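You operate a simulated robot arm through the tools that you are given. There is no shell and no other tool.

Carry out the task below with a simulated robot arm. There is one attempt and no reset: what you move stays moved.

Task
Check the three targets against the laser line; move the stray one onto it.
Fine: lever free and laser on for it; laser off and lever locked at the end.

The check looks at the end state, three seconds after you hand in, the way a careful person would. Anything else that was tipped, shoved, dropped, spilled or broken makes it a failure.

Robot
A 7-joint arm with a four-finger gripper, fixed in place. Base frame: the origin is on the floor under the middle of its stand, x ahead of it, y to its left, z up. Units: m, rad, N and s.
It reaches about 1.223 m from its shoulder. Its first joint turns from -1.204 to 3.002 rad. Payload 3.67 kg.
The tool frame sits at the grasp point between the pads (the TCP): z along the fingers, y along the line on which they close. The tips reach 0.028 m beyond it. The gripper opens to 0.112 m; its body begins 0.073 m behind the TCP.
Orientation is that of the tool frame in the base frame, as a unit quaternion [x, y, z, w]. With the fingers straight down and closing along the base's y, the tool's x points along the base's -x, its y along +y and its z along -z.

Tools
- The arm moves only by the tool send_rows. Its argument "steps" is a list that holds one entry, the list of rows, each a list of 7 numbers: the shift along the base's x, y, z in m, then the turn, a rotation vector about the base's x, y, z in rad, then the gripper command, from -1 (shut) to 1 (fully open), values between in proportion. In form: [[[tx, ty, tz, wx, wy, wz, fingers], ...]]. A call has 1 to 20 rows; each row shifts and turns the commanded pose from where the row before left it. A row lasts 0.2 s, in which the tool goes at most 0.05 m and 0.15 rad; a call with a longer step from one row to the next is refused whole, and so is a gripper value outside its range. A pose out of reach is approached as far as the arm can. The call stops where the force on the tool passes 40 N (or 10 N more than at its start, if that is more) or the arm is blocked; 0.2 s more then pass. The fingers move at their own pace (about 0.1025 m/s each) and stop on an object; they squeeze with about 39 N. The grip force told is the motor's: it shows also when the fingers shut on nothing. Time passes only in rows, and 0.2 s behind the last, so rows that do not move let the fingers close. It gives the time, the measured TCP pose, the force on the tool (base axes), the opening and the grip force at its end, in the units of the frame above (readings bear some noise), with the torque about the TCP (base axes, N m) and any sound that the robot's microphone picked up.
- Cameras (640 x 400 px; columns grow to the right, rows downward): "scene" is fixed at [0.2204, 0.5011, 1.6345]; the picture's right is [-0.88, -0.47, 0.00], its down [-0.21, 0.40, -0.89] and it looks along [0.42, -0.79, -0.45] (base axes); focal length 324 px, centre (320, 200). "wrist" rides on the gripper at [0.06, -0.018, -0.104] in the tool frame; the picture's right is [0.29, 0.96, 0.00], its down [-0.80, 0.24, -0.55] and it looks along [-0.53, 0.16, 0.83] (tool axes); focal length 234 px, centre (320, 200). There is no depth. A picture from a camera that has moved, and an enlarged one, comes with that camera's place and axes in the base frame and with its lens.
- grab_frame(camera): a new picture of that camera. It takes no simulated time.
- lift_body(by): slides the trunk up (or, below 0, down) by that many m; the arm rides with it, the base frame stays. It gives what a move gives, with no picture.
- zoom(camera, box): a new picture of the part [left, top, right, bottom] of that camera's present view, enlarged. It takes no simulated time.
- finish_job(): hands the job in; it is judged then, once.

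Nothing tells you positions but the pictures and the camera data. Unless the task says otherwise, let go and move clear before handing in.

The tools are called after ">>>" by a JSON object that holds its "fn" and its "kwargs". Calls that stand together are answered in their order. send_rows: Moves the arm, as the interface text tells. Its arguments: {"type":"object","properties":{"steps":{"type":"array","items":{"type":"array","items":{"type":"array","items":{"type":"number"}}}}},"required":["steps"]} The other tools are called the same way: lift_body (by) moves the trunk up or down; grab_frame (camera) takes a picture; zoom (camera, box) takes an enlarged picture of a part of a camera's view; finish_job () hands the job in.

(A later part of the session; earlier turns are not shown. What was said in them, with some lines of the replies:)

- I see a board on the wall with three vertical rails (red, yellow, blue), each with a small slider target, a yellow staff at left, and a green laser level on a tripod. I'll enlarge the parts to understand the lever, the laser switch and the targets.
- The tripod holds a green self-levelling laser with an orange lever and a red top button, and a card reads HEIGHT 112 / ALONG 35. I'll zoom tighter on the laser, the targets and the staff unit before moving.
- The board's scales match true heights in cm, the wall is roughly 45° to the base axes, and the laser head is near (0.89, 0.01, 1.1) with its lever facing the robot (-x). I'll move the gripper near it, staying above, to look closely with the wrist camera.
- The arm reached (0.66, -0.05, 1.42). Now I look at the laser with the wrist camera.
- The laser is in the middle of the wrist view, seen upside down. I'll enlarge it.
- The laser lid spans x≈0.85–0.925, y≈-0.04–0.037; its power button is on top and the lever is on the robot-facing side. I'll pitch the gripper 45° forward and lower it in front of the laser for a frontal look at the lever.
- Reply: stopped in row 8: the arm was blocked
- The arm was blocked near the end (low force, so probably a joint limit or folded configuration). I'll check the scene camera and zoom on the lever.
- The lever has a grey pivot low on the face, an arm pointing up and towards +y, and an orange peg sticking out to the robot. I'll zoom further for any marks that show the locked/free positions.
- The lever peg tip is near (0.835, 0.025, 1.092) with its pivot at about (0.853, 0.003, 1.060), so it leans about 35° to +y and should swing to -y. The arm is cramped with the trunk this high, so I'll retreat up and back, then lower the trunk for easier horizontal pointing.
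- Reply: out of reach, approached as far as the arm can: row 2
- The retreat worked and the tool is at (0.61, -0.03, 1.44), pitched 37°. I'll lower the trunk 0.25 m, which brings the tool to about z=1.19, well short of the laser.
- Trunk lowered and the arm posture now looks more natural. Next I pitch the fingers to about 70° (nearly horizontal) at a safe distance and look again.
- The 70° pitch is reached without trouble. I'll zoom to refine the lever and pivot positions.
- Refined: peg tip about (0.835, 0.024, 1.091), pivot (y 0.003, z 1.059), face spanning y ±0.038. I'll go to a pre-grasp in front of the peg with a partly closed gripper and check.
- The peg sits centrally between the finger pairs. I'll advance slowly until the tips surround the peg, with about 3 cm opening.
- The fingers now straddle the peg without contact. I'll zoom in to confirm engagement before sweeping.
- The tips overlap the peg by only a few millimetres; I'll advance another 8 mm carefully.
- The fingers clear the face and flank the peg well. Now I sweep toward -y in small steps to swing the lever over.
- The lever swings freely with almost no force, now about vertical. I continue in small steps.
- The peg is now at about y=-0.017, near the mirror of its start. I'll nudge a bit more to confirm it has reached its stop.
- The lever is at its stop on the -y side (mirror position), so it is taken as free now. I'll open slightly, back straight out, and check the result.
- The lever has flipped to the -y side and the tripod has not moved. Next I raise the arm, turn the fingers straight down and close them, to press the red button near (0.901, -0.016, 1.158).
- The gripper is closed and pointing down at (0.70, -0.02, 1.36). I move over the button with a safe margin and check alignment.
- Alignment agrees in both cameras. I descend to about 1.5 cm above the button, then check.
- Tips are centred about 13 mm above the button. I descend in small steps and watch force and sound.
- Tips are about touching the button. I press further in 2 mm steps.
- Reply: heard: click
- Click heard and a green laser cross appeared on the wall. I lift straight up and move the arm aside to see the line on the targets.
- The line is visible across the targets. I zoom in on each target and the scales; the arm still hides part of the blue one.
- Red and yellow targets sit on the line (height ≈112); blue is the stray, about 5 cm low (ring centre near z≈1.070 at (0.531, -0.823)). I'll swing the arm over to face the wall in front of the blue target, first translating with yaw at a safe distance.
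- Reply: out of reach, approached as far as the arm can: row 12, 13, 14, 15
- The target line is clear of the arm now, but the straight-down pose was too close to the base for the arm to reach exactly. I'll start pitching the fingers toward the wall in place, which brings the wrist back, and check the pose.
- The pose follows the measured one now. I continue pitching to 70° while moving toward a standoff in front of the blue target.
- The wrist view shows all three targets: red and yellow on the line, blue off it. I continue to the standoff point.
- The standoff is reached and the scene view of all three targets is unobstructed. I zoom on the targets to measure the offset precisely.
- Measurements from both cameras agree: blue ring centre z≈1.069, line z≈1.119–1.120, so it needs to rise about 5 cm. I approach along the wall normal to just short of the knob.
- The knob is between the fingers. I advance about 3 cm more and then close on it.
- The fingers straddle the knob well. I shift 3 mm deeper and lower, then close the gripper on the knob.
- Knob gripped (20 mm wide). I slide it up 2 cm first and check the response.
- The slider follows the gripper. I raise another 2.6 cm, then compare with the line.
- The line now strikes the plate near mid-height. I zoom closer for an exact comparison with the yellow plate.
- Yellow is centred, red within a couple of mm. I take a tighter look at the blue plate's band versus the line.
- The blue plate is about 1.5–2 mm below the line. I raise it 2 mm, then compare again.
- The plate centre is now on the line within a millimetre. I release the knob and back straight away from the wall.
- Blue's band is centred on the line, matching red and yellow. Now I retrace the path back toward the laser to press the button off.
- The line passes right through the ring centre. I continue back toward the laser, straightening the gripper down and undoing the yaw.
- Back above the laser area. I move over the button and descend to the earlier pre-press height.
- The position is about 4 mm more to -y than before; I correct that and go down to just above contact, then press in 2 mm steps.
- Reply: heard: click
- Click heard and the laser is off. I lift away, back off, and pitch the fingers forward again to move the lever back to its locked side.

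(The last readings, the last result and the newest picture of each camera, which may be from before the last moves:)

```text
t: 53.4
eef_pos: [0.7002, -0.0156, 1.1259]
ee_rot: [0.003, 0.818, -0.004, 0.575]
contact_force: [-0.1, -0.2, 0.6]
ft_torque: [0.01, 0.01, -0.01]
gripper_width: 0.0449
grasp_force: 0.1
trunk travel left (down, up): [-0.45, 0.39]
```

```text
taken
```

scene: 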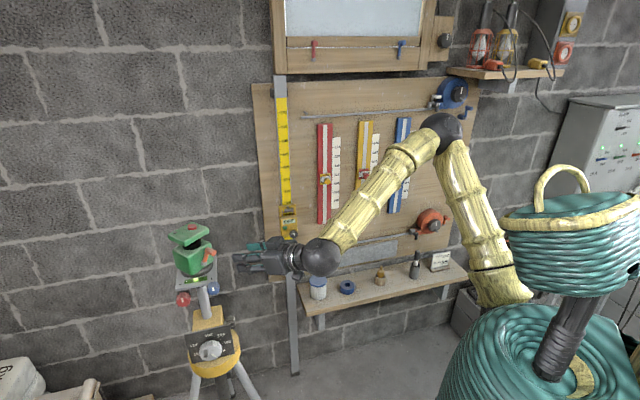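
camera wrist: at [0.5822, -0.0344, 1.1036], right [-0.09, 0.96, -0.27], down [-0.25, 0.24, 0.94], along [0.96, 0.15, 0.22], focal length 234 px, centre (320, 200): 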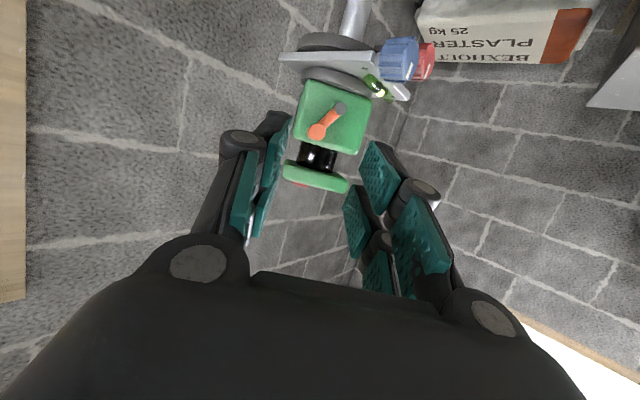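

The lever peg is at the -y side as left; I approach it again with the fingers straddling it.

>>> {"fn": "send_rows", "kwargs": {"steps": [[[0.025, -0.0005, -0.007, 0, 0, 0, -0.2], [0.025, -0.0005, -0.007, 0, 0, 0, -0.2], [0.025, -0.0005, -0.006, 0, 0, 0, -0.2], [0.016, -0.0005, -0.003, 0, 0, 0, -0.2], [0.016, 0, -0.001, 0, 0, 0, -0.2], [0.008, 0, -0.001, 0, 0, 0, -0.2]]]}}

>>> {"fn": "zoom", "kwargs": {"camera": "wrist", "box": [240, 70, 420, 250]}}

>>> {"fn": "zoom", "kwargs": {"camera": "scene", "box": [180, 220, 240, 280]}}

```text
t: 54.8
eef_pos: [0.8146, -0.0191, 1.1009]
ee_rot: [0.002, 0.818, -0.004, 0.575]
contact_force: [0.4, -0.6, 0.9]
ft_torque: [0.01, 0.01, -0.02]
gripper_width: 0.0448
grasp_force: 0.0
trunk travel left (down, up): [-0.45, 0.39]
```

```text
2.22 times, centred on (330, 160) of wrist
camera zoom: at [0.6978, -0.0376, 1.0789], right [-0.09, 0.96, -0.27], down [-0.25, 0.24, 0.94], along [0.96, 0.15, 0.21], focal length 520 px, centre (298, 289)
```

zoom: 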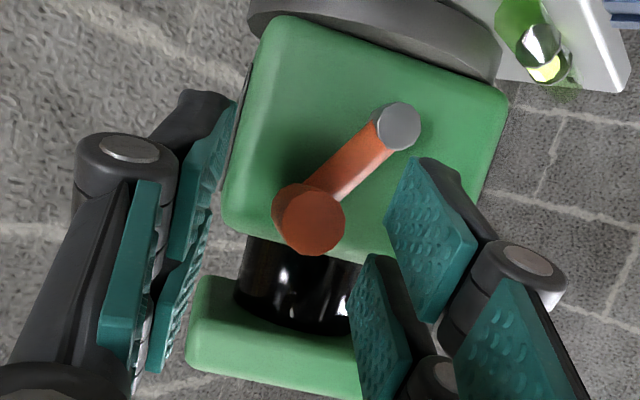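

```text
6.67 times, centred on (210, 250) of scene
camera zoom: at [0.2204, 0.5011, 1.6345], right [-0.88, -0.47, 0.0], down [-0.21, 0.4, -0.89], along [0.42, -0.79, -0.45], focal length 2161 px, centre (1053, -133)
```

zoom: 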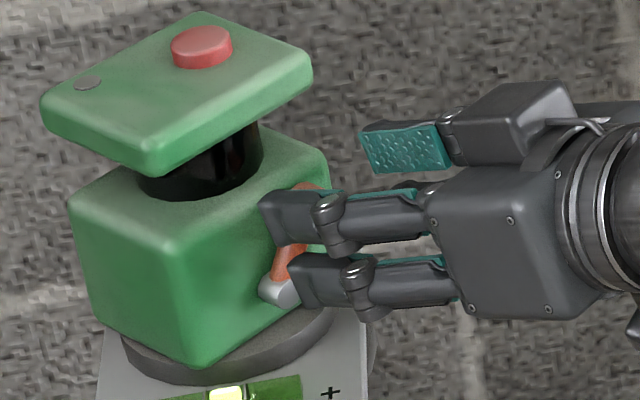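

The LED is off and the peg lies between the fingers. I move in 8 mm, narrow the gap and sweep the peg toward +y.

>>> {"fn": "send_rows", "kwargs": {"steps": [[[0.004, 0, 0, 0, 0, 0, -0.2], [0.004, 0.001, 0, 0, 0, 0, -0.35], [0, 0, 0, 0, 0, 0, -0.5], [0, 0.005, 0.001, 0, 0, 0, -0.5], [0, 0.005, 0.001, 0, 0, 0, -0.5], [0, 0.005, 0.001, 0, 0, 0, -0.5], [0, 0.005, 0, 0, 0, 0, -0.5], [0, 0.005, 0, 0, 0, 0, -0.5]]]}}

>>> {"fn": "zoom", "kwargs": {"camera": "wrist", "box": [240, 70, 420, 250]}}

```text
t: 56.6
eef_pos: [0.8218, 0.007, 1.1046]
ee_rot: [0.002, 0.819, -0.004, 0.573]
contact_force: [-0.4, 0.5, 0.0]
ft_torque: [0.01, -0.03, -0.03]
gripper_width: 0.0282
grasp_force: 0.0
trunk travel left (down, up): [-0.45, 0.39]
```

```text
2.22 times, centred on (330, 160) of wrist
camera zoom: at [0.7047, -0.0108, 1.0818], right [-0.09, 0.96, -0.27], down [-0.25, 0.25, 0.94], along [0.96, 0.15, 0.21], focal length 520 px, centre (298, 289)
```

zoom: 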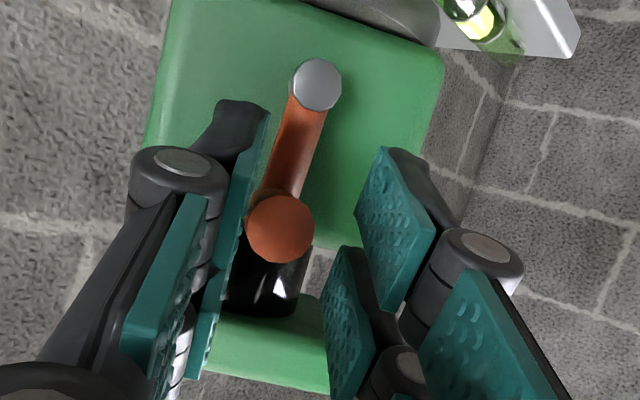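

The lever is about vertical. I continue toward +y in small steps.

>>> {"fn": "send_rows", "kwargs": {"steps": [[[0, 0.005, -0.001, 0, 0, 0, -0.5], [0, 0.005, -0.001, 0, 0, 0, -0.5], [0, 0.005, -0.001, 0, 0, 0, -0.5]]]}}

>>> {"fn": "zoom", "kwargs": {"camera": "wrist", "box": [240, 70, 420, 250]}}

```text
t: 57.4
eef_pos: [0.8236, 0.0219, 1.1021]
ee_rot: [0.003, 0.819, -0.004, 0.574]
contact_force: [-0.6, -0.1, -0.4]
ft_torque: [0.02, -0.03, -0.03]
gripper_width: 0.0278
grasp_force: 0.1
trunk travel left (down, up): [-0.45, 0.39]
```

```text
2.22 times, centred on (330, 160) of wrist
camera zoom: at [0.7053, 0.0037, 1.0793], right [-0.09, 0.96, -0.27], down [-0.25, 0.25, 0.94], along [0.96, 0.15, 0.22], focal length 520 px, centre (298, 289)
```

zoom: 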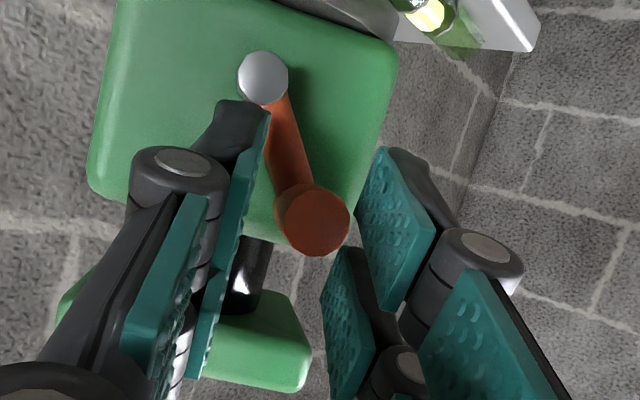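

The lever has snapped to its original +y position (peg y≈0.023). A gentle nudge confirms it's at the stop.

>>> {"fn": "send_rows", "kwargs": {"steps": [[[0, 0.003, 0, 0, 0, 0, -0.5], [0, 0.002, 0, 0, 0, 0, -0.5]]]}}

>>> {"fn": "zoom", "kwargs": {"camera": "wrist", "box": [240, 70, 420, 250]}}

```text
t: 58.0
eef_pos: [0.8237, 0.0248, 1.1003]
ee_rot: [0.002, 0.818, -0.003, 0.575]
contact_force: [0.0, 0.7, 0.0]
ft_torque: [0.01, -0.02, 0.0]
gripper_width: 0.028
grasp_force: 0.0
trunk travel left (down, up): [-0.45, 0.39]
```

```text
2.22 times, centred on (330, 160) of wrist
camera zoom: at [0.7056, 0.0077, 1.0791], right [-0.09, 0.96, -0.27], down [-0.25, 0.25, 0.94], along [0.96, 0.15, 0.21], focal length 520 px, centre (298, 289)
```

zoom: 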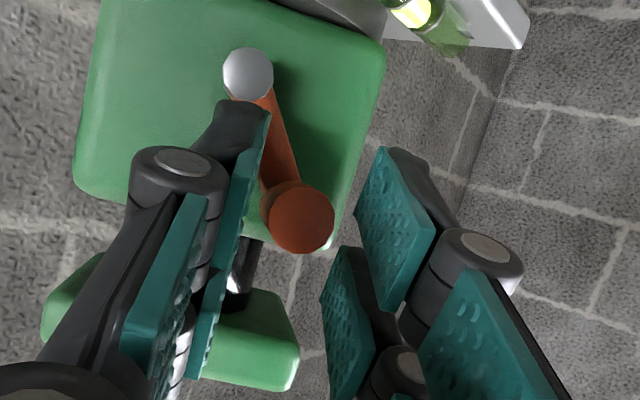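

The peg stayed put, so the lever is at its locked stop. I open slightly, back straight out, and rise clear.

>>> {"fn": "send_rows", "kwargs": {"steps": [[[0, 0, 0, 0, 0, 0, -0.2], [-0.005, 0, 0, 0, 0, 0, -0.2], [-0.02, 0, 0.002, 0, 0, 0, -0.2], [-0.03, 0, 0.005, 0, 0, 0, -0.2], [-0.03, 0, 0.01, 0, 0, 0, -0.2], [-0.03, 0, 0.01, 0, 0, 0, -0.2], [-0.03, 0, 0.02, 0, 0.05, 0, 0], [-0.03, 0, 0.03, 0, 0.1, 0, 0], [0, 0, 0.03, 0, 0.1, 0, 0], [0, 0, 0.03, 0, 0.1, 0, 0], [0, 0, 0.03, 0, 0.1, 0, 0]]]}}

>>> {"fn": "grab_frame", "kwargs": {"camera": "scene"}}

>>> {"fn": "zoom", "kwargs": {"camera": "scene", "box": [170, 220, 230, 300]}}

>>> {"fn": "zoom", "kwargs": {"camera": "scene", "box": [300, 110, 430, 230]}}

```text
t: 60.4
eef_pos: [0.6487, 0.0263, 1.2695]
ee_rot: [0.001, 0.927, -0.004, 0.374]
contact_force: [0.1, 0.9, 0.1]
ft_torque: [-0.01, -0.01, -0.02]
gripper_width: 0.056
grasp_force: 0.0
trunk travel left (down, up): [-0.45, 0.39]
```

```text
taken
```

scene: 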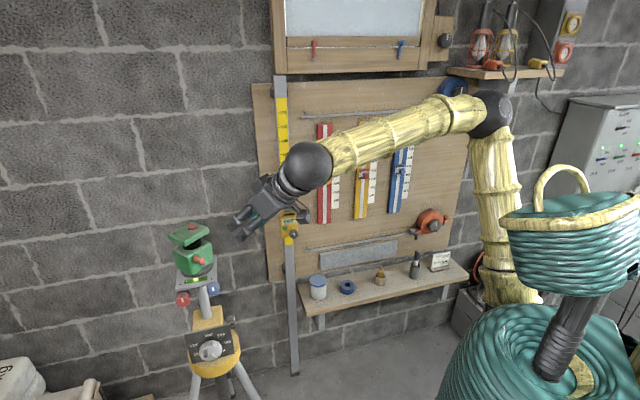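

```text
5.00 times, centred on (200, 260) of scene
camera zoom: at [0.2204, 0.5011, 1.6345], right [-0.88, -0.47, 0.0], down [-0.21, 0.4, -0.89], along [0.42, -0.79, -0.45], focal length 1621 px, centre (920, -100)
```

zoom: 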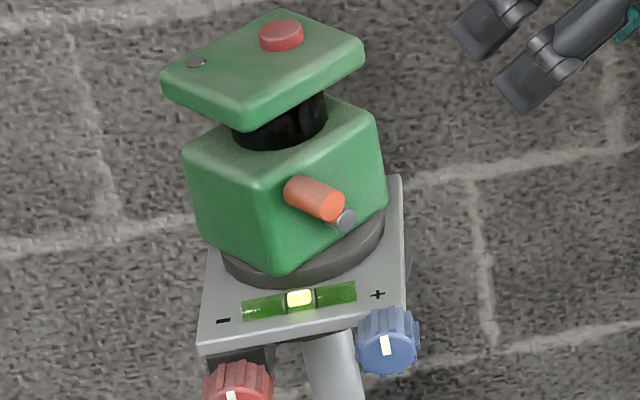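

```text
3.33 times, centred on (365, 170) of scene
camera zoom: at [0.2204, 0.5011, 1.6345], right [-0.88, -0.47, 0.0], down [-0.21, 0.4, -0.89], along [0.42, -0.79, -0.45], focal length 1080 px, centre (170, 300)
```

zoom: 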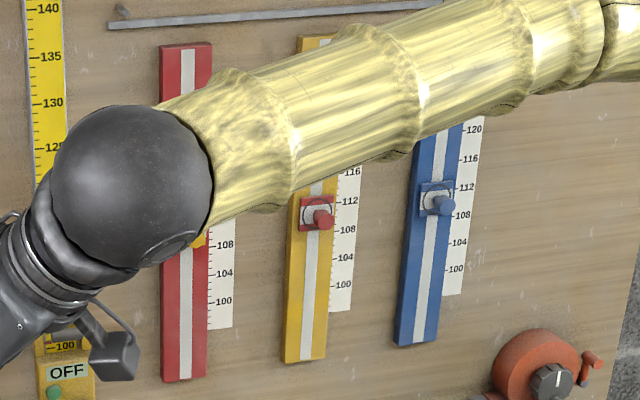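

Laser off, lever back in its starting (locked) position, blue target level with yellow. I rise a bit further for a final unobstructed check of all targets.

>>> {"fn": "send_rows", "kwargs": {"steps": [[[0, 0.01, 0.03, 0, 0.1, 0, 0], [0, 0.01, 0.03, 0, 0.1, 0, 0], [0, 0.01, 0.03, 0, 0.1, 0, 0], [0, 0.01, 0.03, 0, 0.1, 0, 0], [0, 0.01, 0.03, 0, 0.1, 0, 0], [0, 0.01, 0.02, 0, 0.1, 0, 0]]]}}

>>> {"fn": "grab_frame", "kwargs": {"camera": "scene"}}

>>> {"fn": "zoom", "kwargs": {"camera": "scene", "box": [300, 110, 430, 230]}}

```text
t: 61.8
eef_pos: [0.6492, 0.0884, 1.4365]
ee_rot: [-0.001, 0.996, -0.005, 0.085]
contact_force: [-0.8, -0.1, -0.3]
ft_torque: [-0.04, -0.02, -0.04]
gripper_width: 0.056
grasp_force: 0.0
trunk travel left (down, up): [-0.45, 0.39]
```

```text
taken
```

scene: 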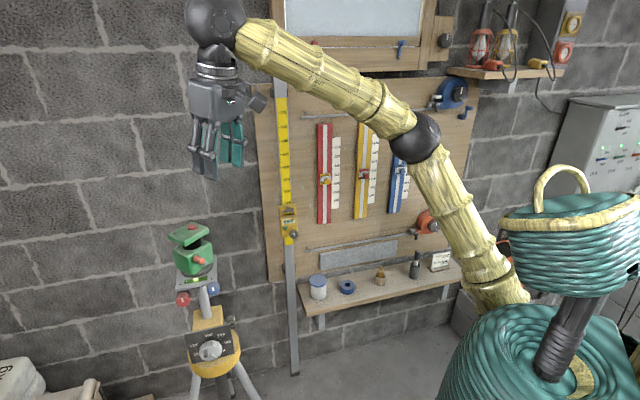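

```text
3.33 times, centred on (365, 170) of scene
camera zoom: at [0.2204, 0.5011, 1.6345], right [-0.88, -0.47, 0.0], down [-0.21, 0.4, -0.89], along [0.42, -0.79, -0.45], focal length 1080 px, centre (170, 300)
```

zoom: 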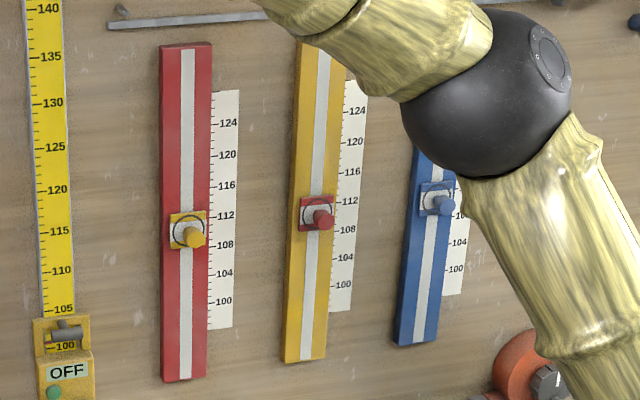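

All three targets now sit at the same height. The laser is off, the lever is locked, nothing else has moved, and the arm is clear, so I hand in.

>>> {"fn": "finish_job", "kwargs": {}}

```text
The job is handed in.
```

The blue target was the stray one, and it now sits on the laser line; I've handed the job in.

- **Check:** with the lever free and the laser on, the line read about 112 on the board scales. Yellow was within 1 mm of it and red about 2–3 mm below. Blue was about 5 cm low.
- **Move:** I gripped the blue knob and slid it up. After I let go, the line ran through the centre of its ring.
- **End state:** I pressed the button again, and both the line and the laser's light went off. I then swung the lever back to where it started. Nothing on the lever is marked, so I took that starting side as locked.

The last pictures show nothing else moved, and the arm is clear of the laser and the board.
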